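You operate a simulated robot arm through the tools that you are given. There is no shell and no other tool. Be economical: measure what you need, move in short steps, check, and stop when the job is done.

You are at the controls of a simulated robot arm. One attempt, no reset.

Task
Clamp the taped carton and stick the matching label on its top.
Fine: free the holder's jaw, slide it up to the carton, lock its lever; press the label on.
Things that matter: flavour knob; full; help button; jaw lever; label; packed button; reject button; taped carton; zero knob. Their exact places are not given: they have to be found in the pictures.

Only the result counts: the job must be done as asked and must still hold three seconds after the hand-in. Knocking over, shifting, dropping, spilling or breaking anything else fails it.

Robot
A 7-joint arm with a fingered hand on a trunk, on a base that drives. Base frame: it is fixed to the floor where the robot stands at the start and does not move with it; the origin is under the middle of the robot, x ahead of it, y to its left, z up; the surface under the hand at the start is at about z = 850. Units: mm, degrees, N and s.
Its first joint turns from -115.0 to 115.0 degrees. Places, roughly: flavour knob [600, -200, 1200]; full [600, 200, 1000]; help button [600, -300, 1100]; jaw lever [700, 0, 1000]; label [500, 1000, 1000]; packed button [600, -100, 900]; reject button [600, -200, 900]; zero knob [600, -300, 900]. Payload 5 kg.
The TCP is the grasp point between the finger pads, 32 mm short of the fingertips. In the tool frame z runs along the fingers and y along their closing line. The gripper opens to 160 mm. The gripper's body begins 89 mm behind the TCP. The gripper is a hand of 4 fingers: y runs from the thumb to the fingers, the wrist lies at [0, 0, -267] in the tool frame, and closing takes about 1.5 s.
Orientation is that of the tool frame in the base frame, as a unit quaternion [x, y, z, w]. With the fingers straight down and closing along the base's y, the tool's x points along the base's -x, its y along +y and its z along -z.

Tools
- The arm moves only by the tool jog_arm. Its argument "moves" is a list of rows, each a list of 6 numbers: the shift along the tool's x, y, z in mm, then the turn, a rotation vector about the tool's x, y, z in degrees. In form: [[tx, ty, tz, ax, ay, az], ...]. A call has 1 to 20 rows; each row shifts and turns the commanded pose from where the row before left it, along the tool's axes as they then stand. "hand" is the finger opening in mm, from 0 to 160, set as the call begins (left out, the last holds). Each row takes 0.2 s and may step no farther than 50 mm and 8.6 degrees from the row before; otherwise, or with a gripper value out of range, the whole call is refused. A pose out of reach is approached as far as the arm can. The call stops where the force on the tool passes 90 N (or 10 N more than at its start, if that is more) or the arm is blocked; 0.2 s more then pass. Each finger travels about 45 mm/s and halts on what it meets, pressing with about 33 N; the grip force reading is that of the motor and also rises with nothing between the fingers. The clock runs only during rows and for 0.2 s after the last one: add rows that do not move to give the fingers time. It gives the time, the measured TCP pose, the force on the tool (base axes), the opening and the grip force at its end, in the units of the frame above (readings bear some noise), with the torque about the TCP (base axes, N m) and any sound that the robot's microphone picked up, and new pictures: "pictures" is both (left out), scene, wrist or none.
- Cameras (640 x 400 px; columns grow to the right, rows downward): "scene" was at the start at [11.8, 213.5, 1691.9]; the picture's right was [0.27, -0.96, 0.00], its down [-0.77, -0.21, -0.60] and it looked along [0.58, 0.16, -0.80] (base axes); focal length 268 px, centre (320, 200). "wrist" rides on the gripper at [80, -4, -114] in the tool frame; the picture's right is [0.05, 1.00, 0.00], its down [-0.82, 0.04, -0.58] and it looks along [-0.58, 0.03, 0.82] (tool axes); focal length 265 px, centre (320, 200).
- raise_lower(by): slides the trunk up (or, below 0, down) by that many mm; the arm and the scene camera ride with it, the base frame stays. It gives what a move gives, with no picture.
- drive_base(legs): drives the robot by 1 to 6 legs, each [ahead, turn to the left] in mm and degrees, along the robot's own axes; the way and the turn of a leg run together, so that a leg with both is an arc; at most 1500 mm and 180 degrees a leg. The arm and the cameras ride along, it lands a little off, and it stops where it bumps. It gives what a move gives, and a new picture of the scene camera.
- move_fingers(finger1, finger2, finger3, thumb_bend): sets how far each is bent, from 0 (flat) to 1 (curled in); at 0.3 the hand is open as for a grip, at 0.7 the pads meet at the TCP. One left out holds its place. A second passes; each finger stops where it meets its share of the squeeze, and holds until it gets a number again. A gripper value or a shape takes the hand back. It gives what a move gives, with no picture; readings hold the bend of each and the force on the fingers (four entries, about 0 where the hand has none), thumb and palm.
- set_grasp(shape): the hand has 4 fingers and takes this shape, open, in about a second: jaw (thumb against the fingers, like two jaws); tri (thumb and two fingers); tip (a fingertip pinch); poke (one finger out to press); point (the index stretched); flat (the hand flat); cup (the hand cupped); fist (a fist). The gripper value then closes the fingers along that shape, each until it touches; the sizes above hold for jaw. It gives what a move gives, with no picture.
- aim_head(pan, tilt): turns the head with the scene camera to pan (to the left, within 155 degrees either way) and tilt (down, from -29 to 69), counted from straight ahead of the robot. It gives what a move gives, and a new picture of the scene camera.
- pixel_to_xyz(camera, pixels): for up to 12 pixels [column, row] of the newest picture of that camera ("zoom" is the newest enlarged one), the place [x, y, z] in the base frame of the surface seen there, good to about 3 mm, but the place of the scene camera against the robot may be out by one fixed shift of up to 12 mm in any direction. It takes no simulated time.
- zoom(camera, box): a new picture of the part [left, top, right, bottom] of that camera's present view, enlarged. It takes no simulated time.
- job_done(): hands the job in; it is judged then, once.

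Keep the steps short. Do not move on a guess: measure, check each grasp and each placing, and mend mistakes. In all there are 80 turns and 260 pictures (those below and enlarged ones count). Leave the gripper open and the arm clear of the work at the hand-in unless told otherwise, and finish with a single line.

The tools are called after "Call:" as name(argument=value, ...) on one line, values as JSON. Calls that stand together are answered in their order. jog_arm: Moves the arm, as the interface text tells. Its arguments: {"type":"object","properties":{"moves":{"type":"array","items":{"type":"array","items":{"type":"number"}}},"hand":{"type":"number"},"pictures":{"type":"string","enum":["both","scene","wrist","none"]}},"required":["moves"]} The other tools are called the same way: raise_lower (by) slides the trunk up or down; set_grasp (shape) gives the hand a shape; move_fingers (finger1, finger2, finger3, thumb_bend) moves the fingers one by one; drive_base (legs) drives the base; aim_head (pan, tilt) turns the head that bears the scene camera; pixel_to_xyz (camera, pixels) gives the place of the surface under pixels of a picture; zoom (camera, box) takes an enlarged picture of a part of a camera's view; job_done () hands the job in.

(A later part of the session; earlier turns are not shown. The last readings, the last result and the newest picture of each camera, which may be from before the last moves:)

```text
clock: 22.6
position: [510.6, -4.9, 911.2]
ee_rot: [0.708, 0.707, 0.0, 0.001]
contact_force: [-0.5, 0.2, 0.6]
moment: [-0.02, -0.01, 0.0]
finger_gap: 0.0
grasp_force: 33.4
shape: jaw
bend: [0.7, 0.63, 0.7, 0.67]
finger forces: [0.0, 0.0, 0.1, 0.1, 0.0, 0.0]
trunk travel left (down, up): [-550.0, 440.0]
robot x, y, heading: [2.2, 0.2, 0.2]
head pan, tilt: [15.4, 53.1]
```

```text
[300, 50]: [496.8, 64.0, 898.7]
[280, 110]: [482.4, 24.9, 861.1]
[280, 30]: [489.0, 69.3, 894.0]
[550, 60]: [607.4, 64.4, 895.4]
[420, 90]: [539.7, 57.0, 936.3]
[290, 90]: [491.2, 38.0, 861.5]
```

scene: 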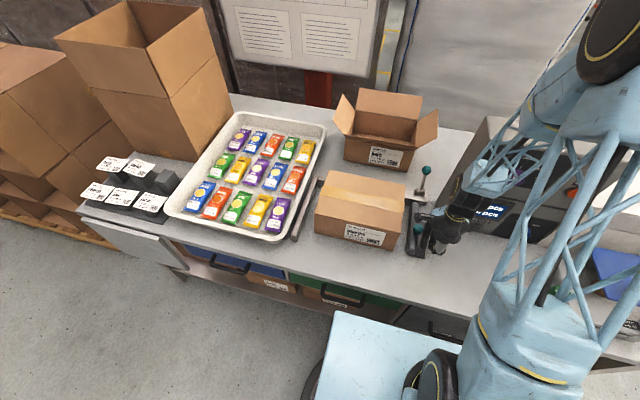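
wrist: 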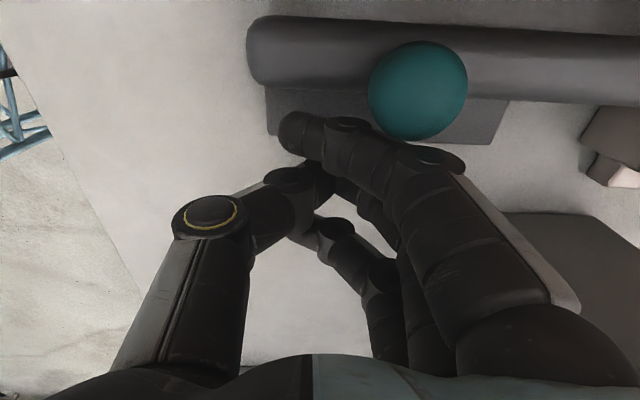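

The jaw slides freely (bar now at y≈64). Continuing toward the carton.

Call:
jog_arm(moves=[[8, 0, 0, 0, 0, 0], [8, 0, 0, 0, 0, 0], [8, 0, 0, 0, 0, 0], [5, 0, 0, 0, 0, 0]], pictures="both")

Call:
zoom(camera="scene", box=[280, 150, 460, 270])

```text
clock: 23.6
position: [510.1, 25.1, 911.0]
ee_rot: [0.708, 0.707, 0.001, 0.0]
contact_force: [-1.0, -1.4, 0.6]
moment: [0.08, -0.06, -0.07]
finger_gap: 0.0
grasp_force: 33.2
shape: jaw
bend: [0.7, 0.63, 0.7, 0.67]
finger forces: [1.9, 0.0, 0.0, 0.1, 0.0, 0.1]
trunk travel left (down, up): [-550.0, 440.0]
robot x, y, heading: [-2.2, -1.8, 0.1]
head pan, tilt: [15.4, 53.1]
```

scene: 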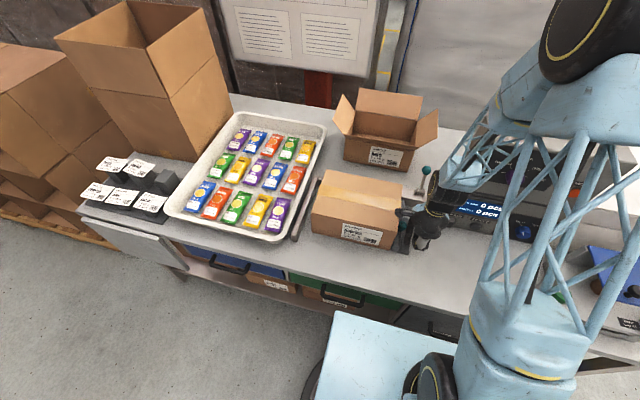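
wrist: 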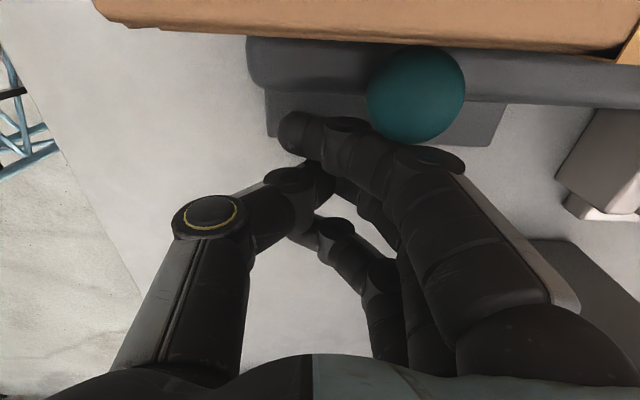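

```text
3.33 times, centred on (370, 210) of scene
```

zoom: 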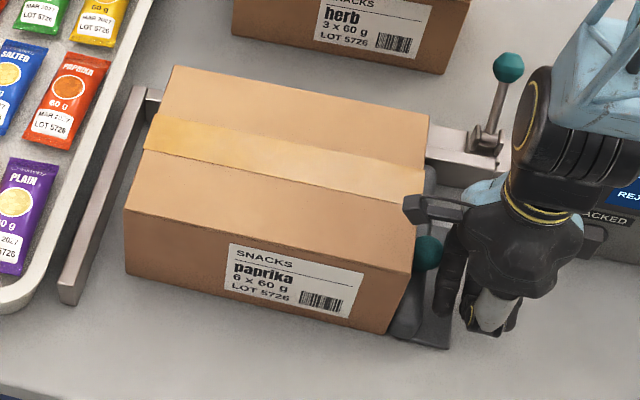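

The carton has just been met and slides with about 2 N. I'll continue to the left stop in small steps.

Call:
jog_arm(moves=[[7, 0, 0, 0, 0, 0], [7, 0, 0, 0, 0, 0], [7, 0, 0, 0, 0, 0], [7, 0, 0, 0, 0, 0], [7, 0, 0, 0, 0, 0]], pictures="scene")

Call:
zoom(camera="scene", box=[280, 150, 460, 270])

```text
clock: 24.8
position: [510.7, 61.0, 910.8]
ee_rot: [0.707, 0.707, 0.0, -0.001]
contact_force: [-1.8, -2.3, 0.1]
moment: [0.05, -0.03, -0.02]
finger_gap: 0.0
grasp_force: 32.3
shape: jaw
bend: [0.7, 0.63, 0.7, 0.67]
finger forces: [2.3, 0.0, 0.0, 0.1, 0.1, 0.0]
trunk travel left (down, up): [-550.0, 440.0]
robot x, y, heading: [-2.4, -2.0, -0.1]
head pan, tilt: [15.4, 53.1]
```

scene: 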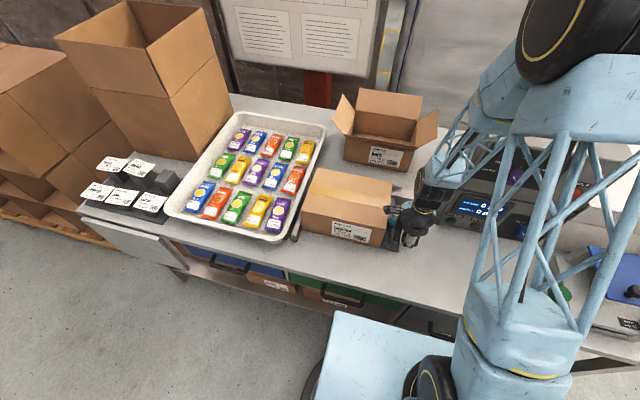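

```text
3.33 times, centred on (370, 210) of scene
```

zoom: 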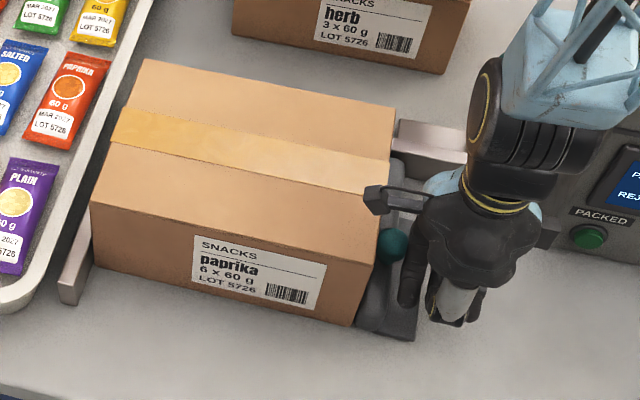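

Call:
pixel_to_xyz(camera="scene", pixels=[[303, 211], [300, 230], [315, 173], [386, 225]])

Call:
jog_arm(moves=[[5, 0, 0, 0, 0, 0], [5, 0, 0, 0, 0, 0], [4, 0, 0, 0, 0, 0]], pictures="scene")

```text
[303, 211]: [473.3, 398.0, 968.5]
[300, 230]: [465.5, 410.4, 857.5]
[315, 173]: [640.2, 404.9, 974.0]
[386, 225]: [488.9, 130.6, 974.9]
```

```text
clock: 25.6
position: [509.9, 66.9, 910.5]
ee_rot: [0.71, 0.704, 0.0, 0.001]
contact_force: [-0.7, -56.1, 7.4]
moment: [1.42, -0.23, -1.57]
finger_gap: 0.0
grasp_force: 33.4
shape: jaw
bend: [0.7, 0.63, 0.7, 0.67]
finger forces: [55.8, 0.1, 0.0, 0.0, 0.0, 0.0]
trunk travel left (down, up): [-550.0, 440.0]
robot x, y, heading: [1.3, 4.0, -0.2]
head pan, tilt: [15.4, 53.1]
```

scene: 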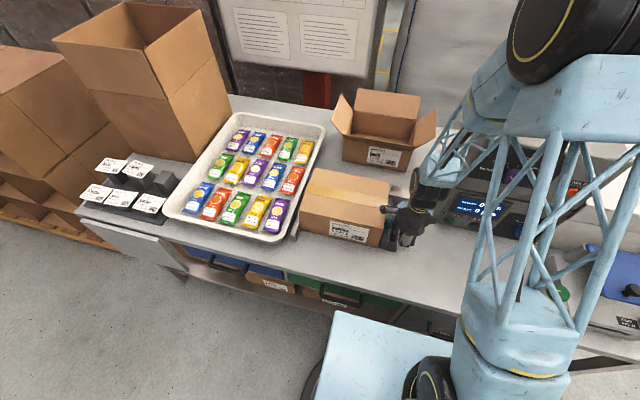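

56 N: the carton is squeezed against the left stop. I'll back the hand off and check that the jaw stays put.

Call:
jog_arm(moves=[[-10, 0, 0, 0, 0, 0], [-25, 0, 0, 0, 0, 0], [-25, 0, 0, 0, 0, 0], [0, 0, -45, 0, 0, 0], [0, 0, -45, 0, 0, 0], [0, 0, -45, 0, 0, 0], [0, 0, -45, 0, 0, 0], [0, 0, -20, 0, 0, 0]], pictures="both")

Call:
zoom(camera="wrist", box=[160, 0, 640, 120])

Call:
zoom(camera="scene", box=[280, 150, 460, 270])

```text
clock: 27.4
position: [511.3, 13.2, 1109.5]
ee_rot: [0.707, 0.707, 0.0, 0.0]
contact_force: [-0.7, -0.2, 0.4]
moment: [-0.01, -0.02, -0.01]
finger_gap: 0.0
grasp_force: 33.1
shape: jaw
bend: [0.7, 0.63, 0.7, 0.67]
finger forces: [0.1, 0.0, 0.1, 0.1, 0.0, 0.0]
trunk travel left (down, up): [-550.0, 440.0]
robot x, y, heading: [-1.0, -0.2, -0.0]
head pan, tilt: [15.4, 53.1]
```

scene: 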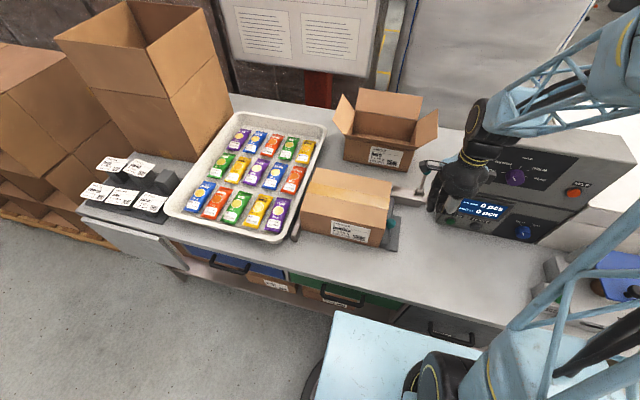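
wrist: 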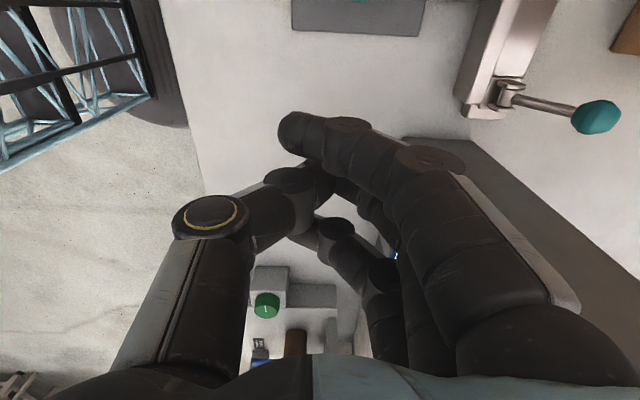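

```text
1.33 times, centred on (400, 60) of wrist
```

zoom: 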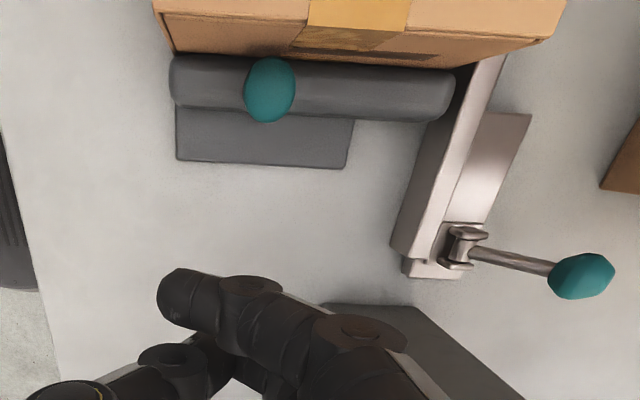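

```text
3.33 times, centred on (370, 210) of scene
```

zoom: 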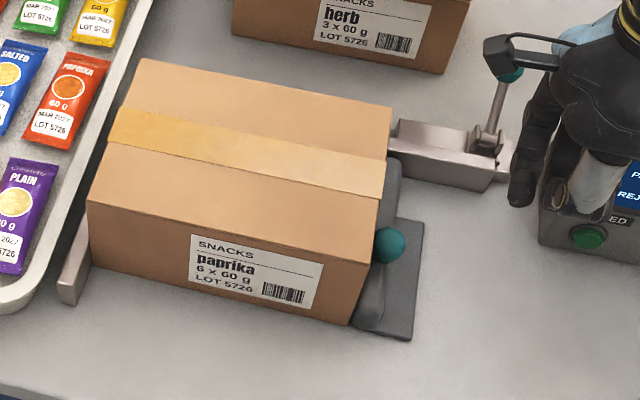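

The jaw stays flush against the carton. Now I'll locate the lever ball at wrist pixel (597,117).

Call:
pixel_to_xyz(camera="wrist", pixels=[[595, 117], [550, 106], [530, 101], [600, 105]])

Call:
jog_arm(moves=[[0, 46, 0, 0, 0, 0], [0, 46, 0, 0, 0, 0], [0, 46, 0, 0, 0, 0], [0, 46, 0, 0, 0, 0], [0, 46, 0, 0, 0, 0], [0, 46, 0, 0, 0, 0]], hand=70, pictures="wrist")

```text
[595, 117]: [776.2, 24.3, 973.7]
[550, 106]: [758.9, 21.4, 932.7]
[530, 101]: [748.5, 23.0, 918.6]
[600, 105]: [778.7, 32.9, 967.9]
```

```text
clock: 28.8
position: [786.0, 13.0, 1110.8]
ee_rot: [0.708, 0.706, 0.0, 0.0]
contact_force: [-0.1, 0.1, -0.4]
moment: [0.01, 0.03, 0.01]
finger_gap: 69.7
grasp_force: 0.1
shape: jaw
bend: [0.73, 0.73, 0.73, 0.7]
finger forces: [0.0, 0.0, 0.0, 0.1, 0.0, 0.0]
trunk travel left (down, up): [-550.0, 440.0]
robot x, y, heading: [1.8, 3.3, -0.0]
head pan, tilt: [15.4, 53.1]
```

wrist: 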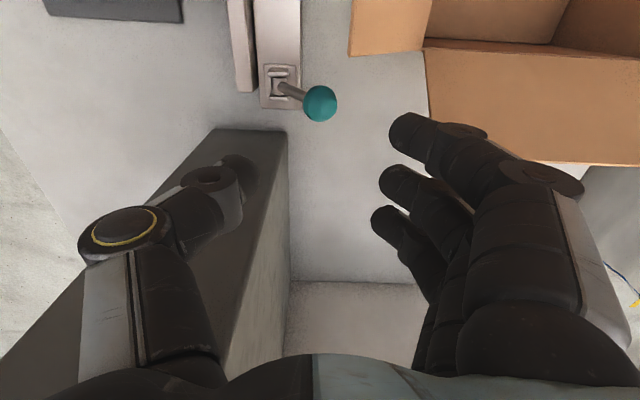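

The ball is at (320,103), centred between thumb and fingers. Descending around it.

Call:
jog_arm(moves=[[2, -4, 40, 0, 0, 0], [0, 0, 40, 0, 0, 0], [0, 0, 40, 0, 0, 0], [0, 0, 20, 0, 0, 0]], pictures="wrist")

```text
clock: 29.8
position: [781.0, 14.7, 972.6]
ee_rot: [0.708, 0.706, 0.001, 0.001]
contact_force: [0.3, 0.4, -0.3]
moment: [-0.02, 0.04, 0.03]
finger_gap: 70.1
grasp_force: 0.1
shape: jaw
bend: [0.73, 0.73, 0.73, 0.7]
finger forces: [0.1, 0.1, 0.1, 0.0, 0.1, 0.0]
trunk travel left (down, up): [-550.0, 440.0]
robot x, y, heading: [1.0, 2.4, 0.1]
head pan, tilt: [15.4, 53.1]
```

wrist: 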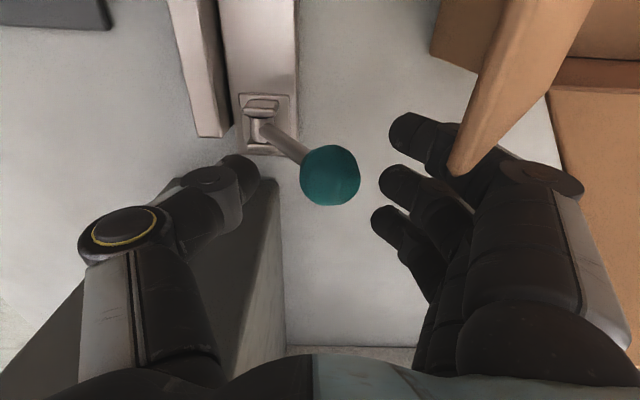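

Pulling -x along the arc with the fingers behind the ball.

Call:
jog_arm(moves=[[0, -10, 0, 0, 0, 0], [0, -10, -3, 0, 0, 0], [0, -10, -3, 0, 0, 0], [0, -10, -3, 0, 0, 0], [0, -10, -1, 0, 0, 0], [0, -10, 0, 0, 0, 0], [0, -10, 0, 0, 0, 0]], pictures="wrist")

```text
clock: 31.4
position: [712.3, 15.4, 981.6]
ee_rot: [0.708, 0.706, 0.001, 0.001]
contact_force: [0.2, -0.7, -0.5]
moment: [-0.02, 0.02, -0.03]
finger_gap: 70.1
grasp_force: 0.0
shape: jaw
bend: [0.73, 0.73, 0.73, 0.7]
finger forces: [0.0, 0.5, 0.1, 0.0, 0.0, 0.0]
trunk travel left (down, up): [-550.0, 440.0]
robot x, y, heading: [2.8, -1.8, 0.2]
head pan, tilt: [15.4, 53.1]
```

wrist: 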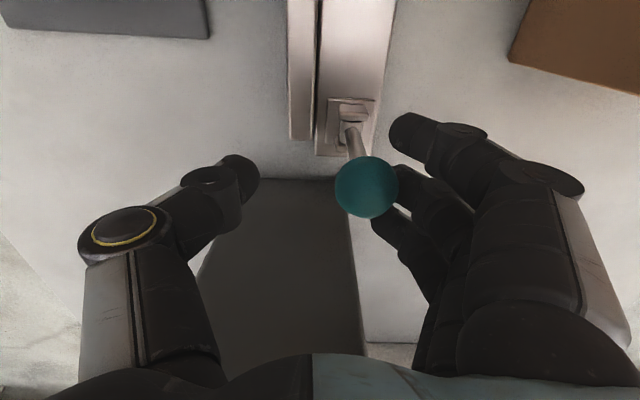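

The lever is near vertical. Pulling on to the locked side, slightly downward at the end.

Call:
jog_arm(moves=[[0, -9, 0, 0, 0, 0], [0, -9, 1, 0, 0, 0], [0, -9, 3, 0, 0, 0], [0, -9, 4, 0, 0, 0], [0, -9, 4, 0, 0, 0]], pictures="wrist")

Call:
pixel_to_xyz(camera="wrist", pixels=[[385, 170], [360, 180]])

```text
clock: 32.6
position: [665.4, 15.3, 970.0]
ee_rot: [0.707, 0.707, 0.0, 0.001]
contact_force: [1.4, -0.5, 1.4]
moment: [0.0, -0.1, -0.01]
finger_gap: 70.6
grasp_force: 0.1
shape: jaw
bend: [0.73, 0.73, 0.73, 0.7]
finger forces: [0.0, 2.1, 0.0, 0.1, 0.0, 0.0]
trunk travel left (down, up): [-550.0, 440.0]
robot x, y, heading: [2.1, -3.0, -0.2]
head pan, tilt: [15.4, 53.1]
```

wrist: 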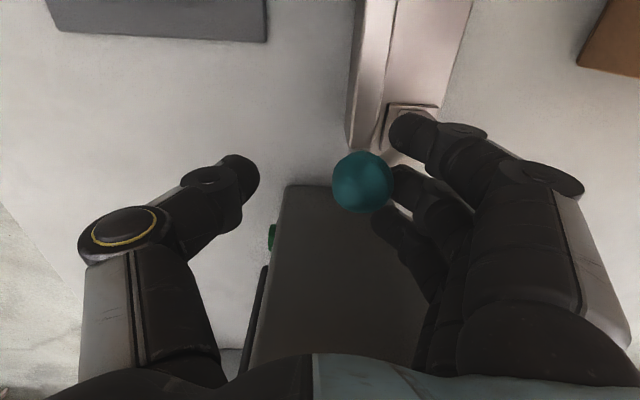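

```text
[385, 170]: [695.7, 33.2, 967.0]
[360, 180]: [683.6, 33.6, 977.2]
```

Contact is beginning at the stop. A firmer push to seat it.

Call:
jog_arm(moves=[[0, -6, 3, 0, 0, 0], [0, -6, 3, 0, 0, 0], [0, -5, 2, 0, 0, 0]], pictures="none")

Call:
jog_arm(moves=[[0, 15, -8, 0, 0, 0], [0, 10, -45, 0, 0, 0], [0, 0, -45, 0, 0, 0], [0, 0, -45, 0, 0, 0]], pictures="both")

```text
clock: 33.4
position: [650.1, 13.3, 961.9]
ee_rot: [0.709, 0.706, 0.001, 0.002]
contact_force: [8.9, -6.0, 22.1]
moment: [0.03, -1.52, -0.34]
finger_gap: 74.2
grasp_force: 0.1
shape: jaw
bend: [0.73, 0.72, 0.73, 0.7]
finger forces: [0.1, 20.9, 0.0, 0.0, 0.1, 0.0]
trunk travel left (down, up): [-550.0, 440.0]
robot x, y, heading: [-1.2, -2.1, -0.0]
head pan, tilt: [15.4, 53.1]
```

```text
clock: 34.4
position: [675.1, 15.3, 1108.2]
ee_rot: [0.708, 0.706, -0.001, 0.0]
contact_force: [-0.1, -0.6, -0.2]
moment: [0.02, -0.01, 0.0]
finger_gap: 70.0
grasp_force: 0.0
shape: jaw
bend: [0.73, 0.73, 0.73, 0.7]
finger forces: [0.0, 0.0, 0.1, 0.1, 0.0, 0.1]
trunk travel left (down, up): [-550.0, 440.0]
robot x, y, heading: [2.8, 0.7, -0.0]
head pan, tilt: [15.4, 53.1]
```

scene: 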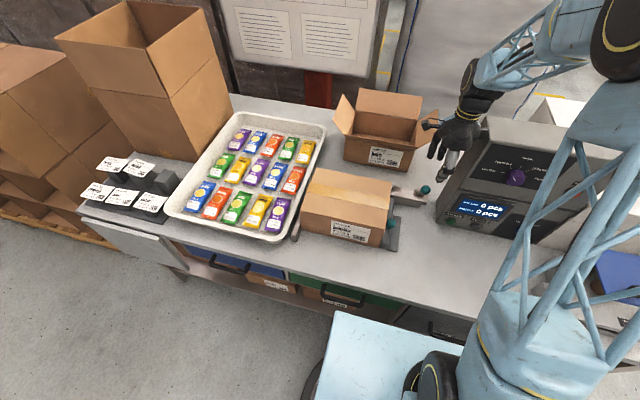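
wrist: 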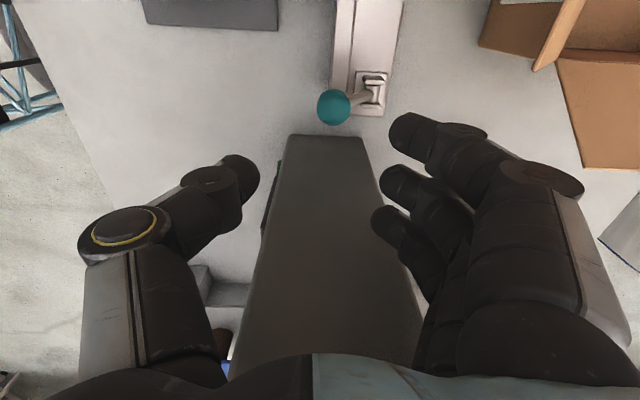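

The lever is leaning on the locked side and the jaw is against the carton. The label is out of reach (about 1050 mm), so I'll retract the arm high and drive about 450 mm to the left.

Call:
jog_arm(moves=[[0, 0, -48, 0, 0, 0], [0, -10, -48, 0, 0, 0], [0, -35, -35, 0, 0, 0], [0, -35, -35, 0, 0, 0], [0, -35, -35, 0, 0, 0], [0, -35, -35, 0, 0, 0], [0, -35, -20, 0, 0, 0]], pictures="none")

Call:
drive_base(legs=[[0, 90], [450, 0], [0, -90]])

```text
clock: 36.0
position: [488.9, 16.0, 1359.7]
ee_rot: [0.708, 0.706, 0.0, 0.001]
contact_force: [0.4, 1.0, -0.2]
moment: [0.04, -0.04, -0.01]
finger_gap: 69.9
grasp_force: 0.2
shape: jaw
bend: [0.73, 0.73, 0.73, 0.7]
finger forces: [0.1, 0.0, 0.0, 0.0, 0.0, 0.0]
trunk travel left (down, up): [-550.0, 440.0]
robot x, y, heading: [-0.3, -1.2, -0.1]
head pan, tilt: [15.4, 53.1]
```

```text
clock: 46.7
position: [479.5, 471.0, 1358.9]
ee_rot: [0.695, 0.719, 0.0, 0.0]
contact_force: [0.8, 1.0, 0.7]
moment: [0.04, -0.02, 0.0]
finger_gap: 69.9
grasp_force: 0.1
shape: jaw
bend: [0.73, 0.73, 0.73, 0.7]
finger forces: [0.0, 0.0, 0.0, 0.1, 0.0, 0.0]
trunk travel left (down, up): [-550.0, 440.0]
robot x, y, heading: [-13.4, 439.2, 2.1]
head pan, tilt: [15.4, 53.1]
```

scene: 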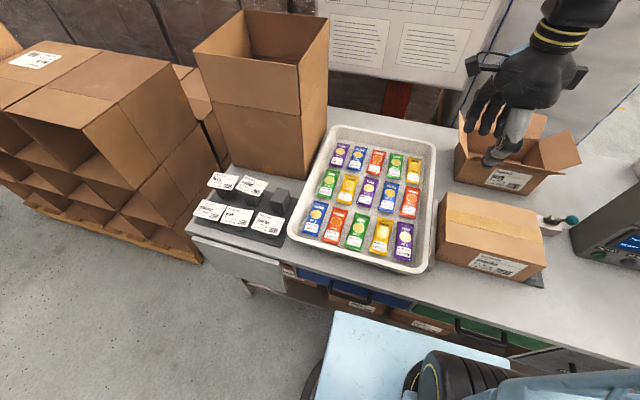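

The drive landed well. Next I'll look closely at the labels around (265,220) and check the carton and jaw.

Call:
zoom(camera="scene", box=[185, 165, 305, 250])

Call:
pixel_to_xyz(camera="scene", pixels=[[260, 214], [283, 219], [278, 234], [252, 228], [268, 223], [236, 215], [280, 196], [266, 240], [244, 226], [250, 186], [300, 180], [245, 245]])

Call:
zoom(camera="scene", box=[420, 170, 600, 290])

```text
4.71 times, centred on (245, 208) of scene
```

zoom: 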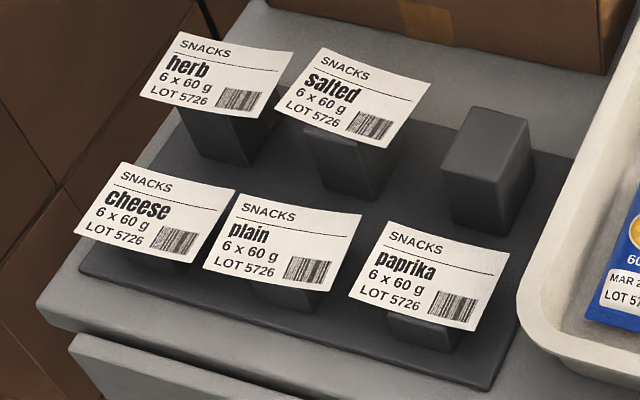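

```text
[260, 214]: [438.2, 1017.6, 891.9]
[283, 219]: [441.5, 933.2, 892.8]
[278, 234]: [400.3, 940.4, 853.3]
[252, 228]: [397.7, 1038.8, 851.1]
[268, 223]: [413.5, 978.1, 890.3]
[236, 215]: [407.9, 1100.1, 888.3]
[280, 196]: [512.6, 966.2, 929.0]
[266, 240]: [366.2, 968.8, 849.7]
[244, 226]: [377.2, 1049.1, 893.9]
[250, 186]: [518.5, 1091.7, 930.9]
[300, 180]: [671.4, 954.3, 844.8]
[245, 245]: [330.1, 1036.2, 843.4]
```

```text
3.33 times, centred on (510, 230) of scene
```

zoom: 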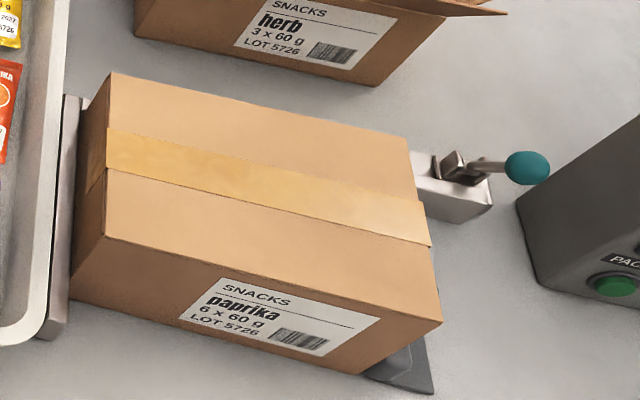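

I need the hand facing the other way for the label (thumb on the far side, three fingers on the free front side, camera toward -y). I'll rotate about the tool axis in place.

Call:
jog_arm(moves=[[0, 0, 0, 0, 0, -8.5], [0, 0, 0, 0, 0, -8.5], [0, 0, 0, 0, 0, -8.5], [0, 0, 0, 0, 0, -8.5], [0, 0, 0, 0, 0, -8.5], [0, 0, 0, 0, 0, -8.5], [0, 0, 0, 0, 0, -8.5], [0, 0, 0, 0, 0, -8.5], [0, 0, 0, 0, 0, -8.5], [0, 0, 0, 0, 0, -8.5], [0, 0, 0, 0, 0, -3]], pictures="none")

Call:
jog_arm(moves=[[6, 45, 0, 0, 0, -8.5], [0, 45, -5, 0, 0, -8.5], [0, 45, 0, 0, 0, -8.5], [0, 45, 0, 0, 0, -8.5], [0, 45, 0, 0, 0, -8.5], [0, 45, 0, 0, 0, -8.5], [0, 30, 0, 0, 0, -8.5], [0, 0, 0, 0, 0, -8.5], [0, 0, 0, 0, 0, -8.5], [0, 0, 0, 0, 0, -8.5]], hand=100, pictures="both")

```text
clock: 49.1
position: [479.2, 470.8, 1358.4]
ee_rot: [-0.001, 1.0, -0.001, 0.0]
contact_force: [-0.3, 0.1, 1.0]
moment: [-0.02, 0.01, -0.01]
finger_gap: 69.9
grasp_force: 0.0
shape: jaw
bend: [0.73, 0.73, 0.73, 0.7]
finger forces: [0.1, 0.1, 0.0, 0.1, 0.0, 0.0]
trunk travel left (down, up): [-550.0, 440.0]
robot x, y, heading: [-10.7, 440.5, 2.3]
head pan, tilt: [15.4, 53.1]
```

```text
clock: 51.3
position: [355.4, 732.9, 1361.7]
ee_rot: [-0.677, 0.736, 0.0, 0.0]
contact_force: [0.4, -0.1, -1.1]
moment: [0.0, 0.02, -0.01]
finger_gap: 99.5
grasp_force: 0.1
shape: jaw
bend: [0.71, 0.71, 0.71, 0.68]
finger forces: [0.1, 0.1, 0.1, 0.0, 0.1, 0.0]
trunk travel left (down, up): [-550.0, 440.0]
robot x, y, heading: [-13.4, 441.8, 1.9]
head pan, tilt: [15.4, 53.1]
```

scene: 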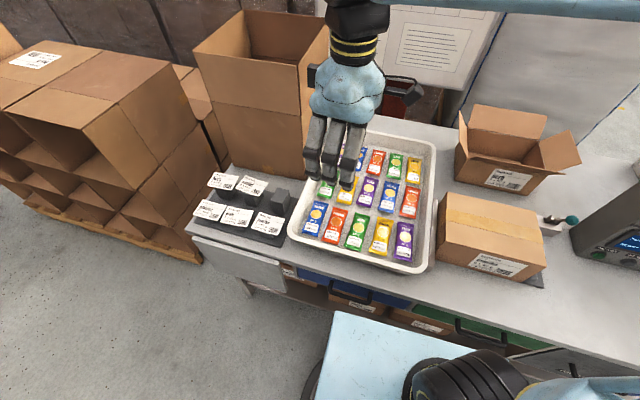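
wrist: 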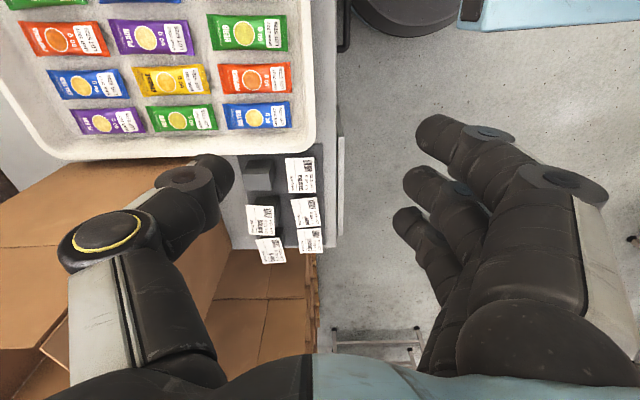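

I'll measure the paprika label's corners through the wrist camera (label at (300,175)).

Call:
zoom(camera="wrist", box=[230, 140, 350, 270])

Call:
pixel_to_xyz(camera="wrist", pixels=[[287, 160], [311, 160], [312, 190], [290, 191], [300, 175], [260, 172], [305, 215], [265, 220], [325, 175], [278, 180], [332, 175], [262, 196]])

```text
3.08 times, centred on (290, 205) of wrist
```

zoom: 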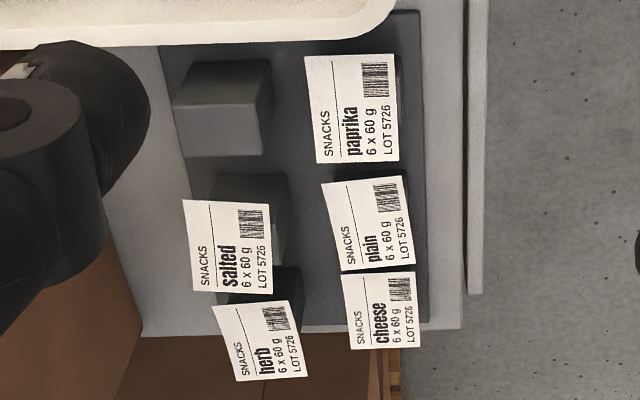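

```text
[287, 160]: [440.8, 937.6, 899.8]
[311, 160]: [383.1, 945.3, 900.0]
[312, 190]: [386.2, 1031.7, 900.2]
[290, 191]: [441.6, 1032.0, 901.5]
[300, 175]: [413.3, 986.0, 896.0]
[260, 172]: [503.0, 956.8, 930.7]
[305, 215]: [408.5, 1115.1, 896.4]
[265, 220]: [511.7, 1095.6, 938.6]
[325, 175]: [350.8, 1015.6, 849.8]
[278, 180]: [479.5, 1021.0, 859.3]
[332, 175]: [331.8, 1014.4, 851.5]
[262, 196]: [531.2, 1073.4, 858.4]
```

Label: x 382–445, y 936–1034, z 900, centre about (413,986). I'll check how far away the tall box is before moving over.

Call:
pixel_to_xyz(camera="scene", pixels=[[300, 120], [298, 65], [225, 155], [196, 50], [298, 175], [230, 168]])

Call:
jog_arm(moves=[[0, 0, 0, 0, 0, -4.8], [-42, -9, 0, 0, 0, 0], [-42, -9, 0, 0, 0, 0], [-42, -10, 0, 0, 0, 0], [-42, -10, 0, 0, 0, 0], [-42, -10, 0, 0, 0, 0], [-43, -10, 0, 0, 0, 0]], pictures="wrist")

```text
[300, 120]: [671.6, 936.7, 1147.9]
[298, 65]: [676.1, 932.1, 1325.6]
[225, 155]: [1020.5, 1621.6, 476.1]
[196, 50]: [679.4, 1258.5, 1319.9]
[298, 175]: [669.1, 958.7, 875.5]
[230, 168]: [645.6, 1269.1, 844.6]
```

```text
clock: 52.9
position: [415.0, 985.4, 1363.0]
ee_rot: [-0.705, 0.709, -0.001, -0.001]
contact_force: [-0.3, 1.2, 0.2]
moment: [-0.06, 0.0, 0.0]
finger_gap: 99.4
grasp_force: 0.0
shape: jaw
bend: [0.71, 0.71, 0.71, 0.68]
finger forces: [0.0, 0.0, 0.0, 0.0, 0.0, 0.1]
trunk travel left (down, up): [-550.0, 440.0]
robot x, y, heading: [-11.1, 440.1, 1.9]
head pan, tilt: [15.4, 53.1]
```

wrist: 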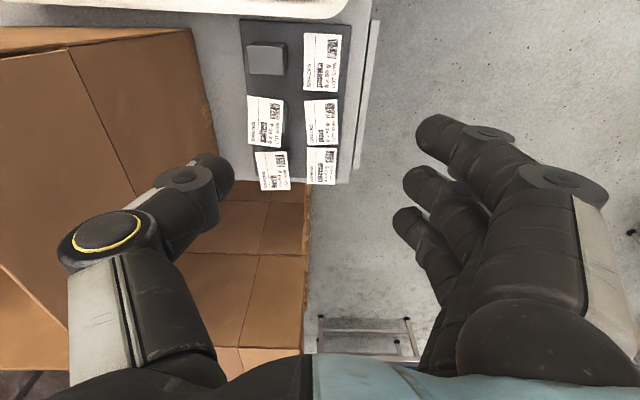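

The box is at x≥670, so clear. Descending toward the label to z≈1040.

Call:
jog_arm(moves=[[0, 0, 47, 0, 0, 0], [0, 0, 47, 0, 0, 0], [0, 0, 47, 0, 0, 0], [0, 0, 47, 0, 0, 0], [0, 0, 47, 0, 0, 0], [0, 0, 45, 0, 0, 0], [0, 0, 43, 0, 0, 0]], pictures="wrist")

Call:
zoom(camera="wrist", box=[230, 30, 400, 190])

```text
clock: 54.5
position: [414.7, 986.0, 1039.6]
ee_rot: [-0.705, 0.709, 0.001, 0.0]
contact_force: [0.6, 1.0, 0.1]
moment: [0.0, -0.01, 0.0]
finger_gap: 99.5
grasp_force: 0.1
shape: jaw
bend: [0.71, 0.71, 0.71, 0.68]
finger forces: [0.1, 0.0, 0.1, 0.0, 0.0, 0.0]
trunk travel left (down, up): [-550.0, 440.0]
robot x, y, heading: [-8.7, 440.7, 2.1]
head pan, tilt: [15.4, 53.1]
```

wrist: 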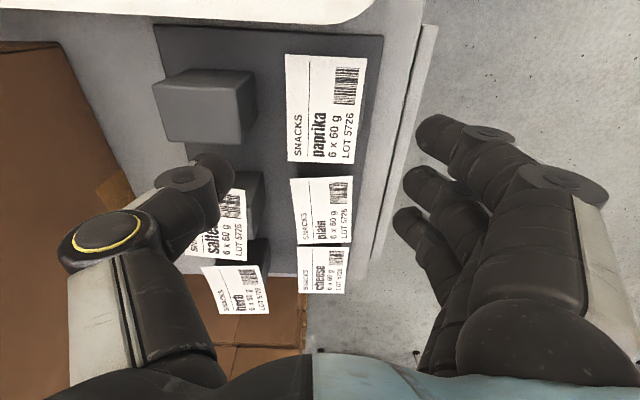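

```text
2.50 times, centred on (315, 110) of wrist
```

zoom: 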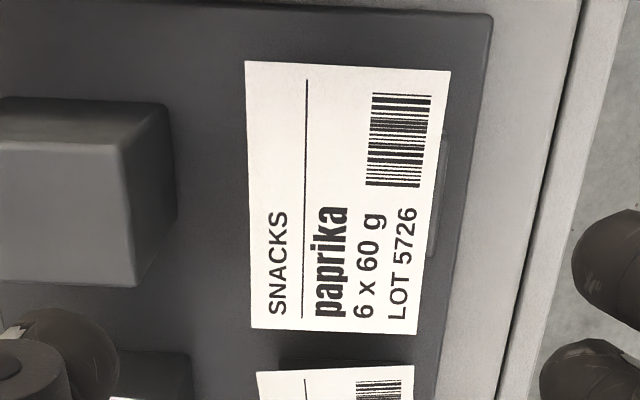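

Call:
pixel_to_xyz(camera="wrist", pixels=[[288, 57], [364, 61], [350, 161], [289, 158], [320, 110], [363, 100], [365, 85], [361, 125], [366, 110], [300, 168], [345, 170], [300, 182]])

Call:
zoom(camera="wrist", box=[330, 60, 390, 180])

Call:
zoom(camera="scene", box=[235, 200, 305, 250])

```text
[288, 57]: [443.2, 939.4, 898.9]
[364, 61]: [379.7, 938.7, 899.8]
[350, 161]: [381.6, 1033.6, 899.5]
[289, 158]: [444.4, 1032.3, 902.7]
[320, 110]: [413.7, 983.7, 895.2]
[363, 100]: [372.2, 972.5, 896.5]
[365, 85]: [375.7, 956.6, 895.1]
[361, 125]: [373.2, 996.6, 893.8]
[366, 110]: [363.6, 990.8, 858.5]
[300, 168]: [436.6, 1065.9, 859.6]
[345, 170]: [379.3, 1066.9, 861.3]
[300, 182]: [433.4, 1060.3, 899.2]
```

```text
3.33 times, centred on (360, 120) of wrist
```

zoom: 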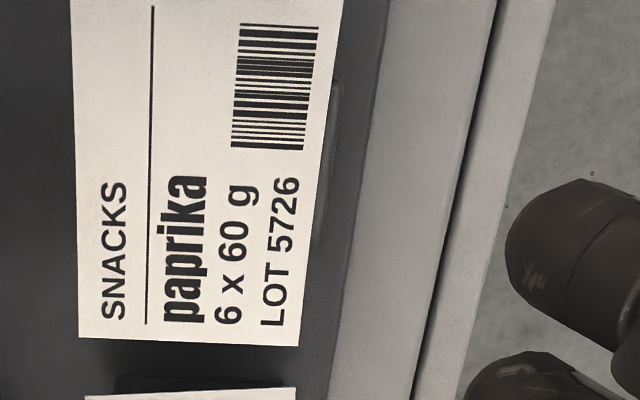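

```text
8.00 times, centred on (270, 225) of scene
```

zoom: 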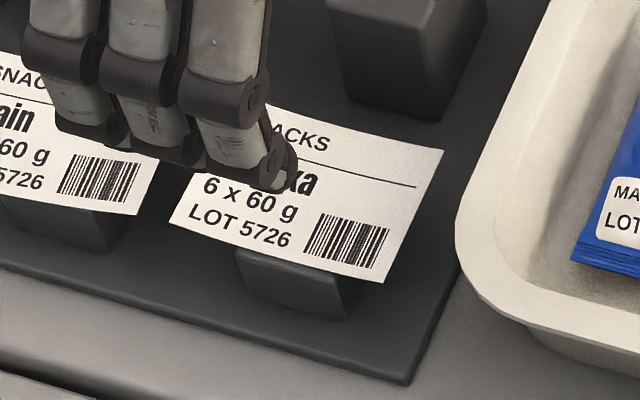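

The label's block sticks out about 5 mm in front of it (y≈952–1005), but the label overhangs freely at y≈1007–1035, both front and back. A two-finger pinch there, along x, would clear everything. I'll try the "tip" shape here in the air and look at it.

Call:
set_grasp(shape="tip")

Call:
jog_arm(moves=[[0, 0, 0, 0, 0, 0]], pictures="both")

Call:
zoom(camera="scene", box=[200, 120, 330, 250])

```text
clock: 55.4
position: [415.2, 985.1, 1042.0]
ee_rot: [-0.706, 0.708, 0.001, 0.0]
contact_force: [-0.5, -0.2, -0.4]
moment: [0.0, 0.0, 0.03]
finger_gap: 159.9
grasp_force: 0.1
shape: tip
bend: [0.01, 0.3, 0.01, 0.3]
finger forces: [0.1, 0.0, 0.1, 0.0, 0.1, 0.0]
trunk travel left (down, up): [-550.0, 440.0]
robot x, y, heading: [-9.9, 440.6, 1.8]
head pan, tilt: [15.4, 53.1]
```

```text
clock: 55.8
position: [414.5, 985.5, 1040.4]
ee_rot: [-0.705, 0.709, -0.001, 0.0]
contact_force: [0.2, -1.3, -0.9]
moment: [0.01, -0.02, 0.03]
finger_gap: 160.0
grasp_force: 0.1
shape: tip
bend: [0.01, 0.3, 0.01, 0.3]
finger forces: [0.1, 0.0, 0.1, 0.0, 0.0, 0.0]
trunk travel left (down, up): [-550.0, 440.0]
robot x, y, heading: [-10.5, 439.6, 2.1]
head pan, tilt: [15.4, 53.1]
```

scene: 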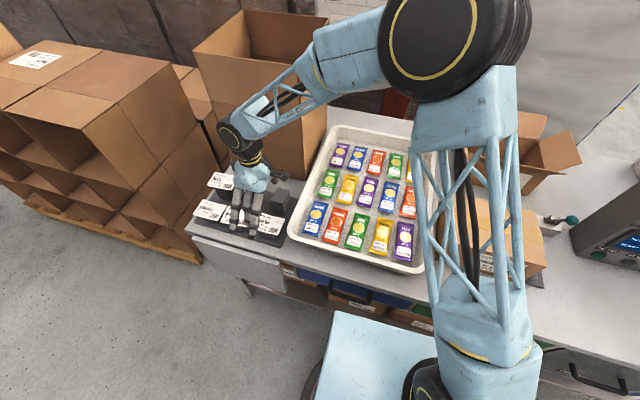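
wrist: 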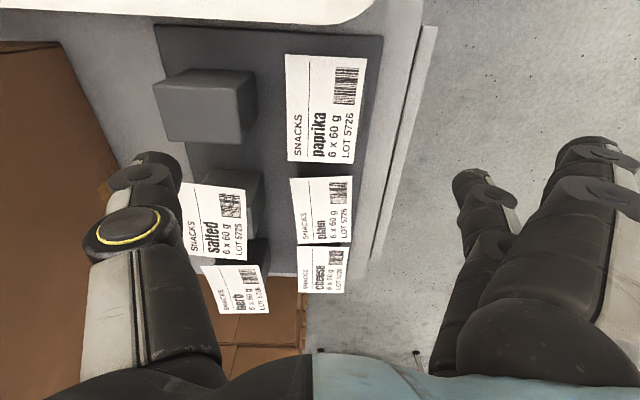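

```text
3.08 times, centred on (265, 185) of scene
```

zoom: 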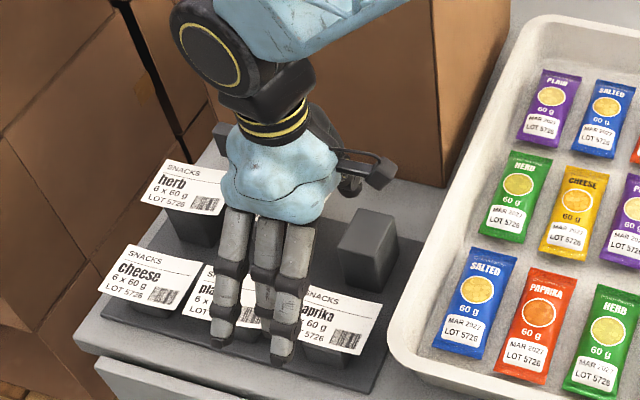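

"tip" gives the middle finger against the thumb, in line, with the other two stretched outward. I'll check where those outer fingertips lie.

Call:
jog_arm(moves=[[0, 0, 0, 0, 0, 0], [0, 0, 0, 0, 0, 0], [0, 0, 0, 0, 0, 0]], hand=90, pictures="wrist")

Call:
pixel_to_xyz(camera="wrist", pixels=[[600, 148], [470, 178], [440, 190], [415, 185], [220, 165], [585, 145], [150, 165], [215, 185]])

Call:
zoom(camera="scene", box=[200, 140, 330, 270])

```text
clock: 56.6
position: [415.0, 986.0, 1039.7]
ee_rot: [-0.706, 0.708, 0.0, 0.0]
contact_force: [-1.3, 0.6, -0.7]
moment: [-0.02, 0.0, 0.02]
finger_gap: 91.2
grasp_force: 0.1
shape: tip
bend: [0.01, 0.71, 0.01, 0.7]
finger forces: [0.0, 0.0, 0.0, 0.1, 0.0, 0.0]
trunk travel left (down, up): [-550.0, 440.0]
robot x, y, heading: [-9.8, 439.5, 2.2]
head pan, tilt: [15.4, 53.1]
```

wrist: 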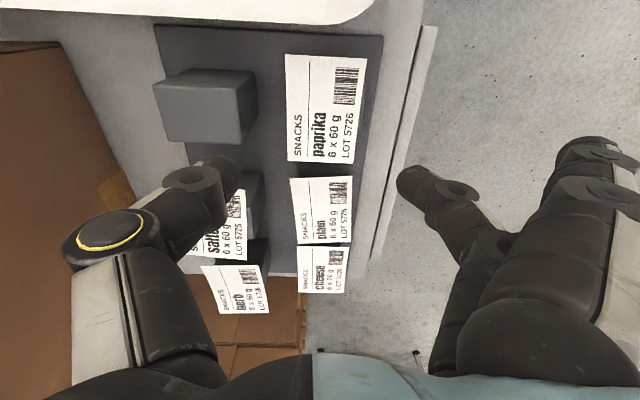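

```text
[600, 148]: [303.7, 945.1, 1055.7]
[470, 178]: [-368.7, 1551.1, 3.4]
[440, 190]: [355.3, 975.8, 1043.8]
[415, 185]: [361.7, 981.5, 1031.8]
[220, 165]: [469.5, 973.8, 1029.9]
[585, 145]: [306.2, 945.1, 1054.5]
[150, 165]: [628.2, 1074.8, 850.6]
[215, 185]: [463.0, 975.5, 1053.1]
```

```text
3.08 times, centred on (265, 205) of scene
```

zoom: 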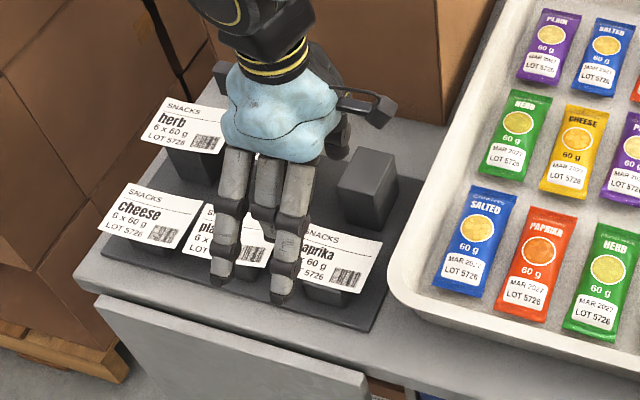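

The outer fingertips stay above TCP level (z≈1055, x≈300), so they will clear. I'll check the neighbouring "salted" label and the tall block edges around the thumb's path, at y≈1019.

Call:
pixel_to_xyz(camera="wrist", pixels=[[243, 192], [240, 210], [245, 135], [252, 110], [255, 85], [235, 186], [294, 182], [350, 180], [258, 180], [190, 187]])

Call:
zoom(camera="wrist", box=[160, 60, 320, 220])

```text
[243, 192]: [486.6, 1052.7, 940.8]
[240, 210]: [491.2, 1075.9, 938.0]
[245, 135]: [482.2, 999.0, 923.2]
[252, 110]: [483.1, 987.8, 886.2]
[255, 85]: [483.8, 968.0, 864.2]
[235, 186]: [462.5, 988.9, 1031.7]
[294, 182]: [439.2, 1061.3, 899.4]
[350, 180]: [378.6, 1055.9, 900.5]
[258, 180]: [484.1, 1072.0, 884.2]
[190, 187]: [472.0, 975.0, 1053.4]
```

```text
2.50 times, centred on (240, 140) of wrist
```

zoom: 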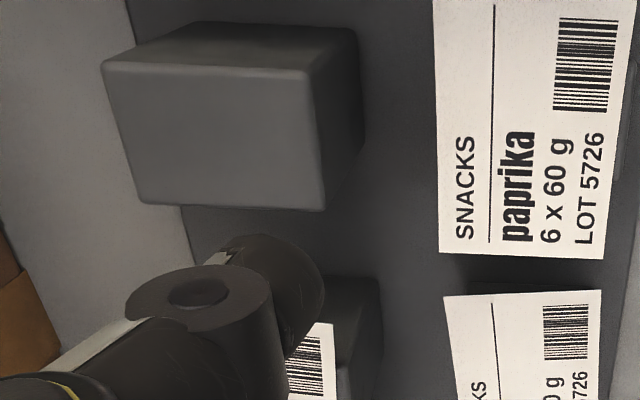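

The slot is free: the empty block ends at y≈1002 and the salted label starts at y≈1050. I'll move to y=1021, x=412, open to 108 and descend to z≈950 for a check.

Call:
jog_arm(moves=[[-35, 3, 0, 0, 0, 0], [0, 0, 30, 0, 0, 0], [0, 0, 30, 0, 0, 0], [0, 0, 28, 0, 0, 0]], hand=108, pictures="both")

Call:
zoom(camera="scene", box=[220, 170, 310, 250])

```text
clock: 57.6
position: [412.1, 1023.2, 949.1]
ee_rot: [-0.706, 0.709, 0.0, 0.0]
contact_force: [-0.1, 0.2, -0.5]
moment: [-0.04, 0.02, 0.0]
finger_gap: 107.6
grasp_force: 0.0
shape: tip
bend: [0.01, 0.68, 0.01, 0.65]
finger forces: [0.0, 0.1, 0.0, 0.0, 0.0, 0.1]
trunk travel left (down, up): [-550.0, 440.0]
robot x, y, heading: [-8.2, 441.4, 2.0]
head pan, tilt: [15.4, 53.1]
```

scene: 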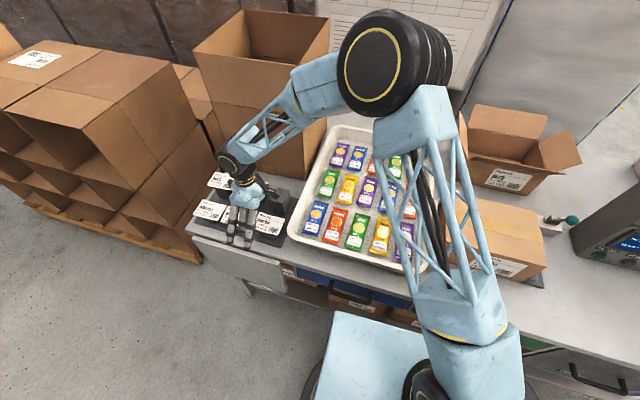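
wrist: 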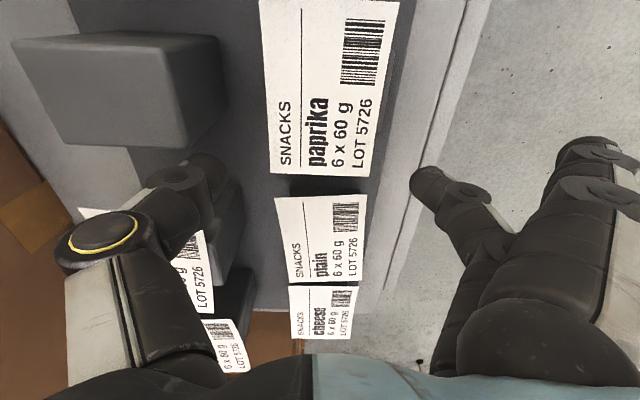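

```text
5.00 times, centred on (265, 210) of scene
```

zoom: 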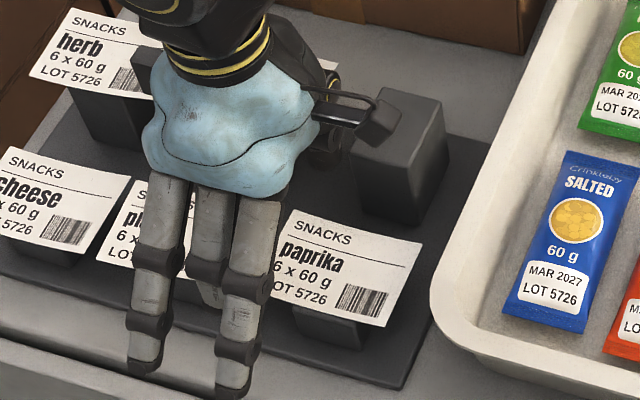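

Aligned: label left edge at y≈1034, fingers at 1012–1033. I'll descend to z≈922 and close.

Call:
jog_arm(moves=[[2, 0, 14, 0, 0, 0], [0, 0, 13, 0, 0, 0]], pictures="wrist")

Call:
zoom(camera="scene", box=[220, 180, 310, 260])

```text
clock: 58.2
position: [411.3, 1020.0, 923.7]
ee_rot: [-0.706, 0.708, 0.0, -0.001]
contact_force: [-0.7, -0.6, -1.1]
moment: [-0.02, 0.01, -0.04]
finger_gap: 107.2
grasp_force: 0.1
shape: tip
bend: [0.01, 0.68, 0.01, 0.65]
finger forces: [0.0, 0.1, 0.0, 0.1, 0.0, 0.0]
trunk travel left (down, up): [-550.0, 440.0]
robot x, y, heading: [-8.2, 443.5, 2.1]
head pan, tilt: [15.4, 53.1]
```

wrist: 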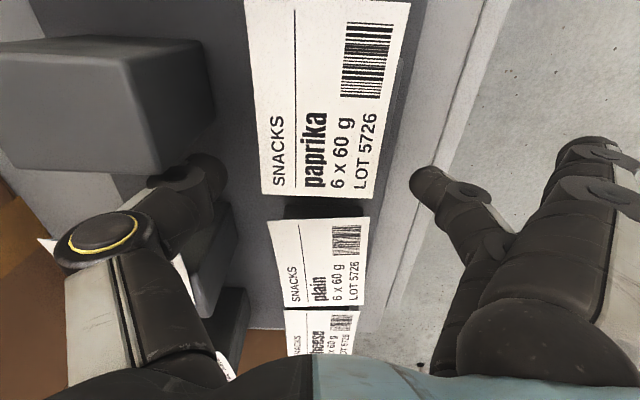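

```text
5.00 times, centred on (265, 220) of scene
```

zoom: 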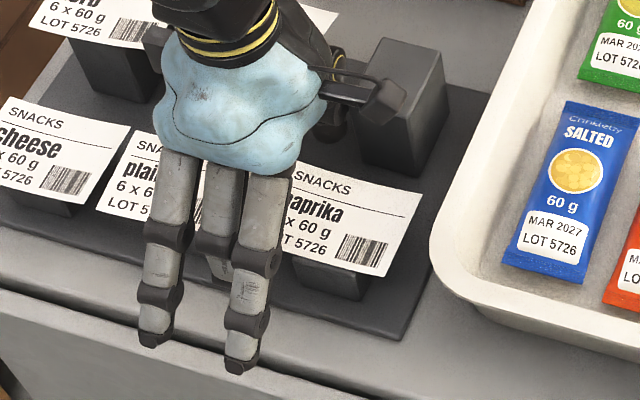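

No contact so far. Closing gently to 60.

Call:
jog_arm(moves=[[0, 0, 0, 0, 0, 0], [0, 0, 0, 0, 0, 0], [0, 0, 0, 0, 0, 0], [0, 0, 0, 0, 0, 0]], hand=58, pictures="wrist")

```text
clock: 59.2
position: [411.6, 1021.0, 924.6]
ee_rot: [-0.706, 0.708, 0.0, 0.0]
contact_force: [-0.5, 0.2, 0.3]
moment: [0.0, -0.05, 0.02]
finger_gap: 42.9
grasp_force: 26.3
shape: tip
bend: [0.1, 0.73, 0.1, 0.7]
finger forces: [0.0, 21.3, 0.0, 0.0, 21.2, 0.1]
trunk travel left (down, up): [-550.0, 440.0]
robot x, y, heading: [-10.4, 438.9, 2.1]
head pan, tilt: [15.4, 53.1]
```

wrist: 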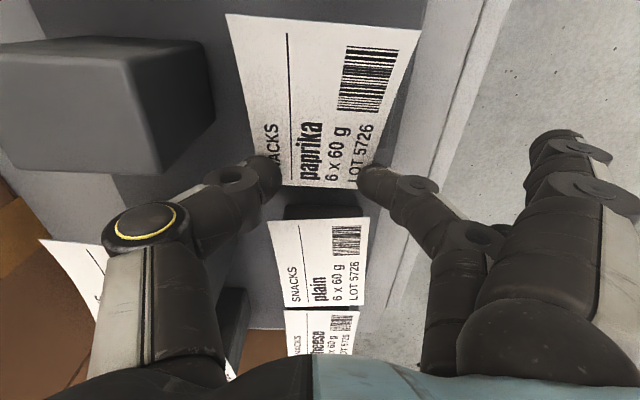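

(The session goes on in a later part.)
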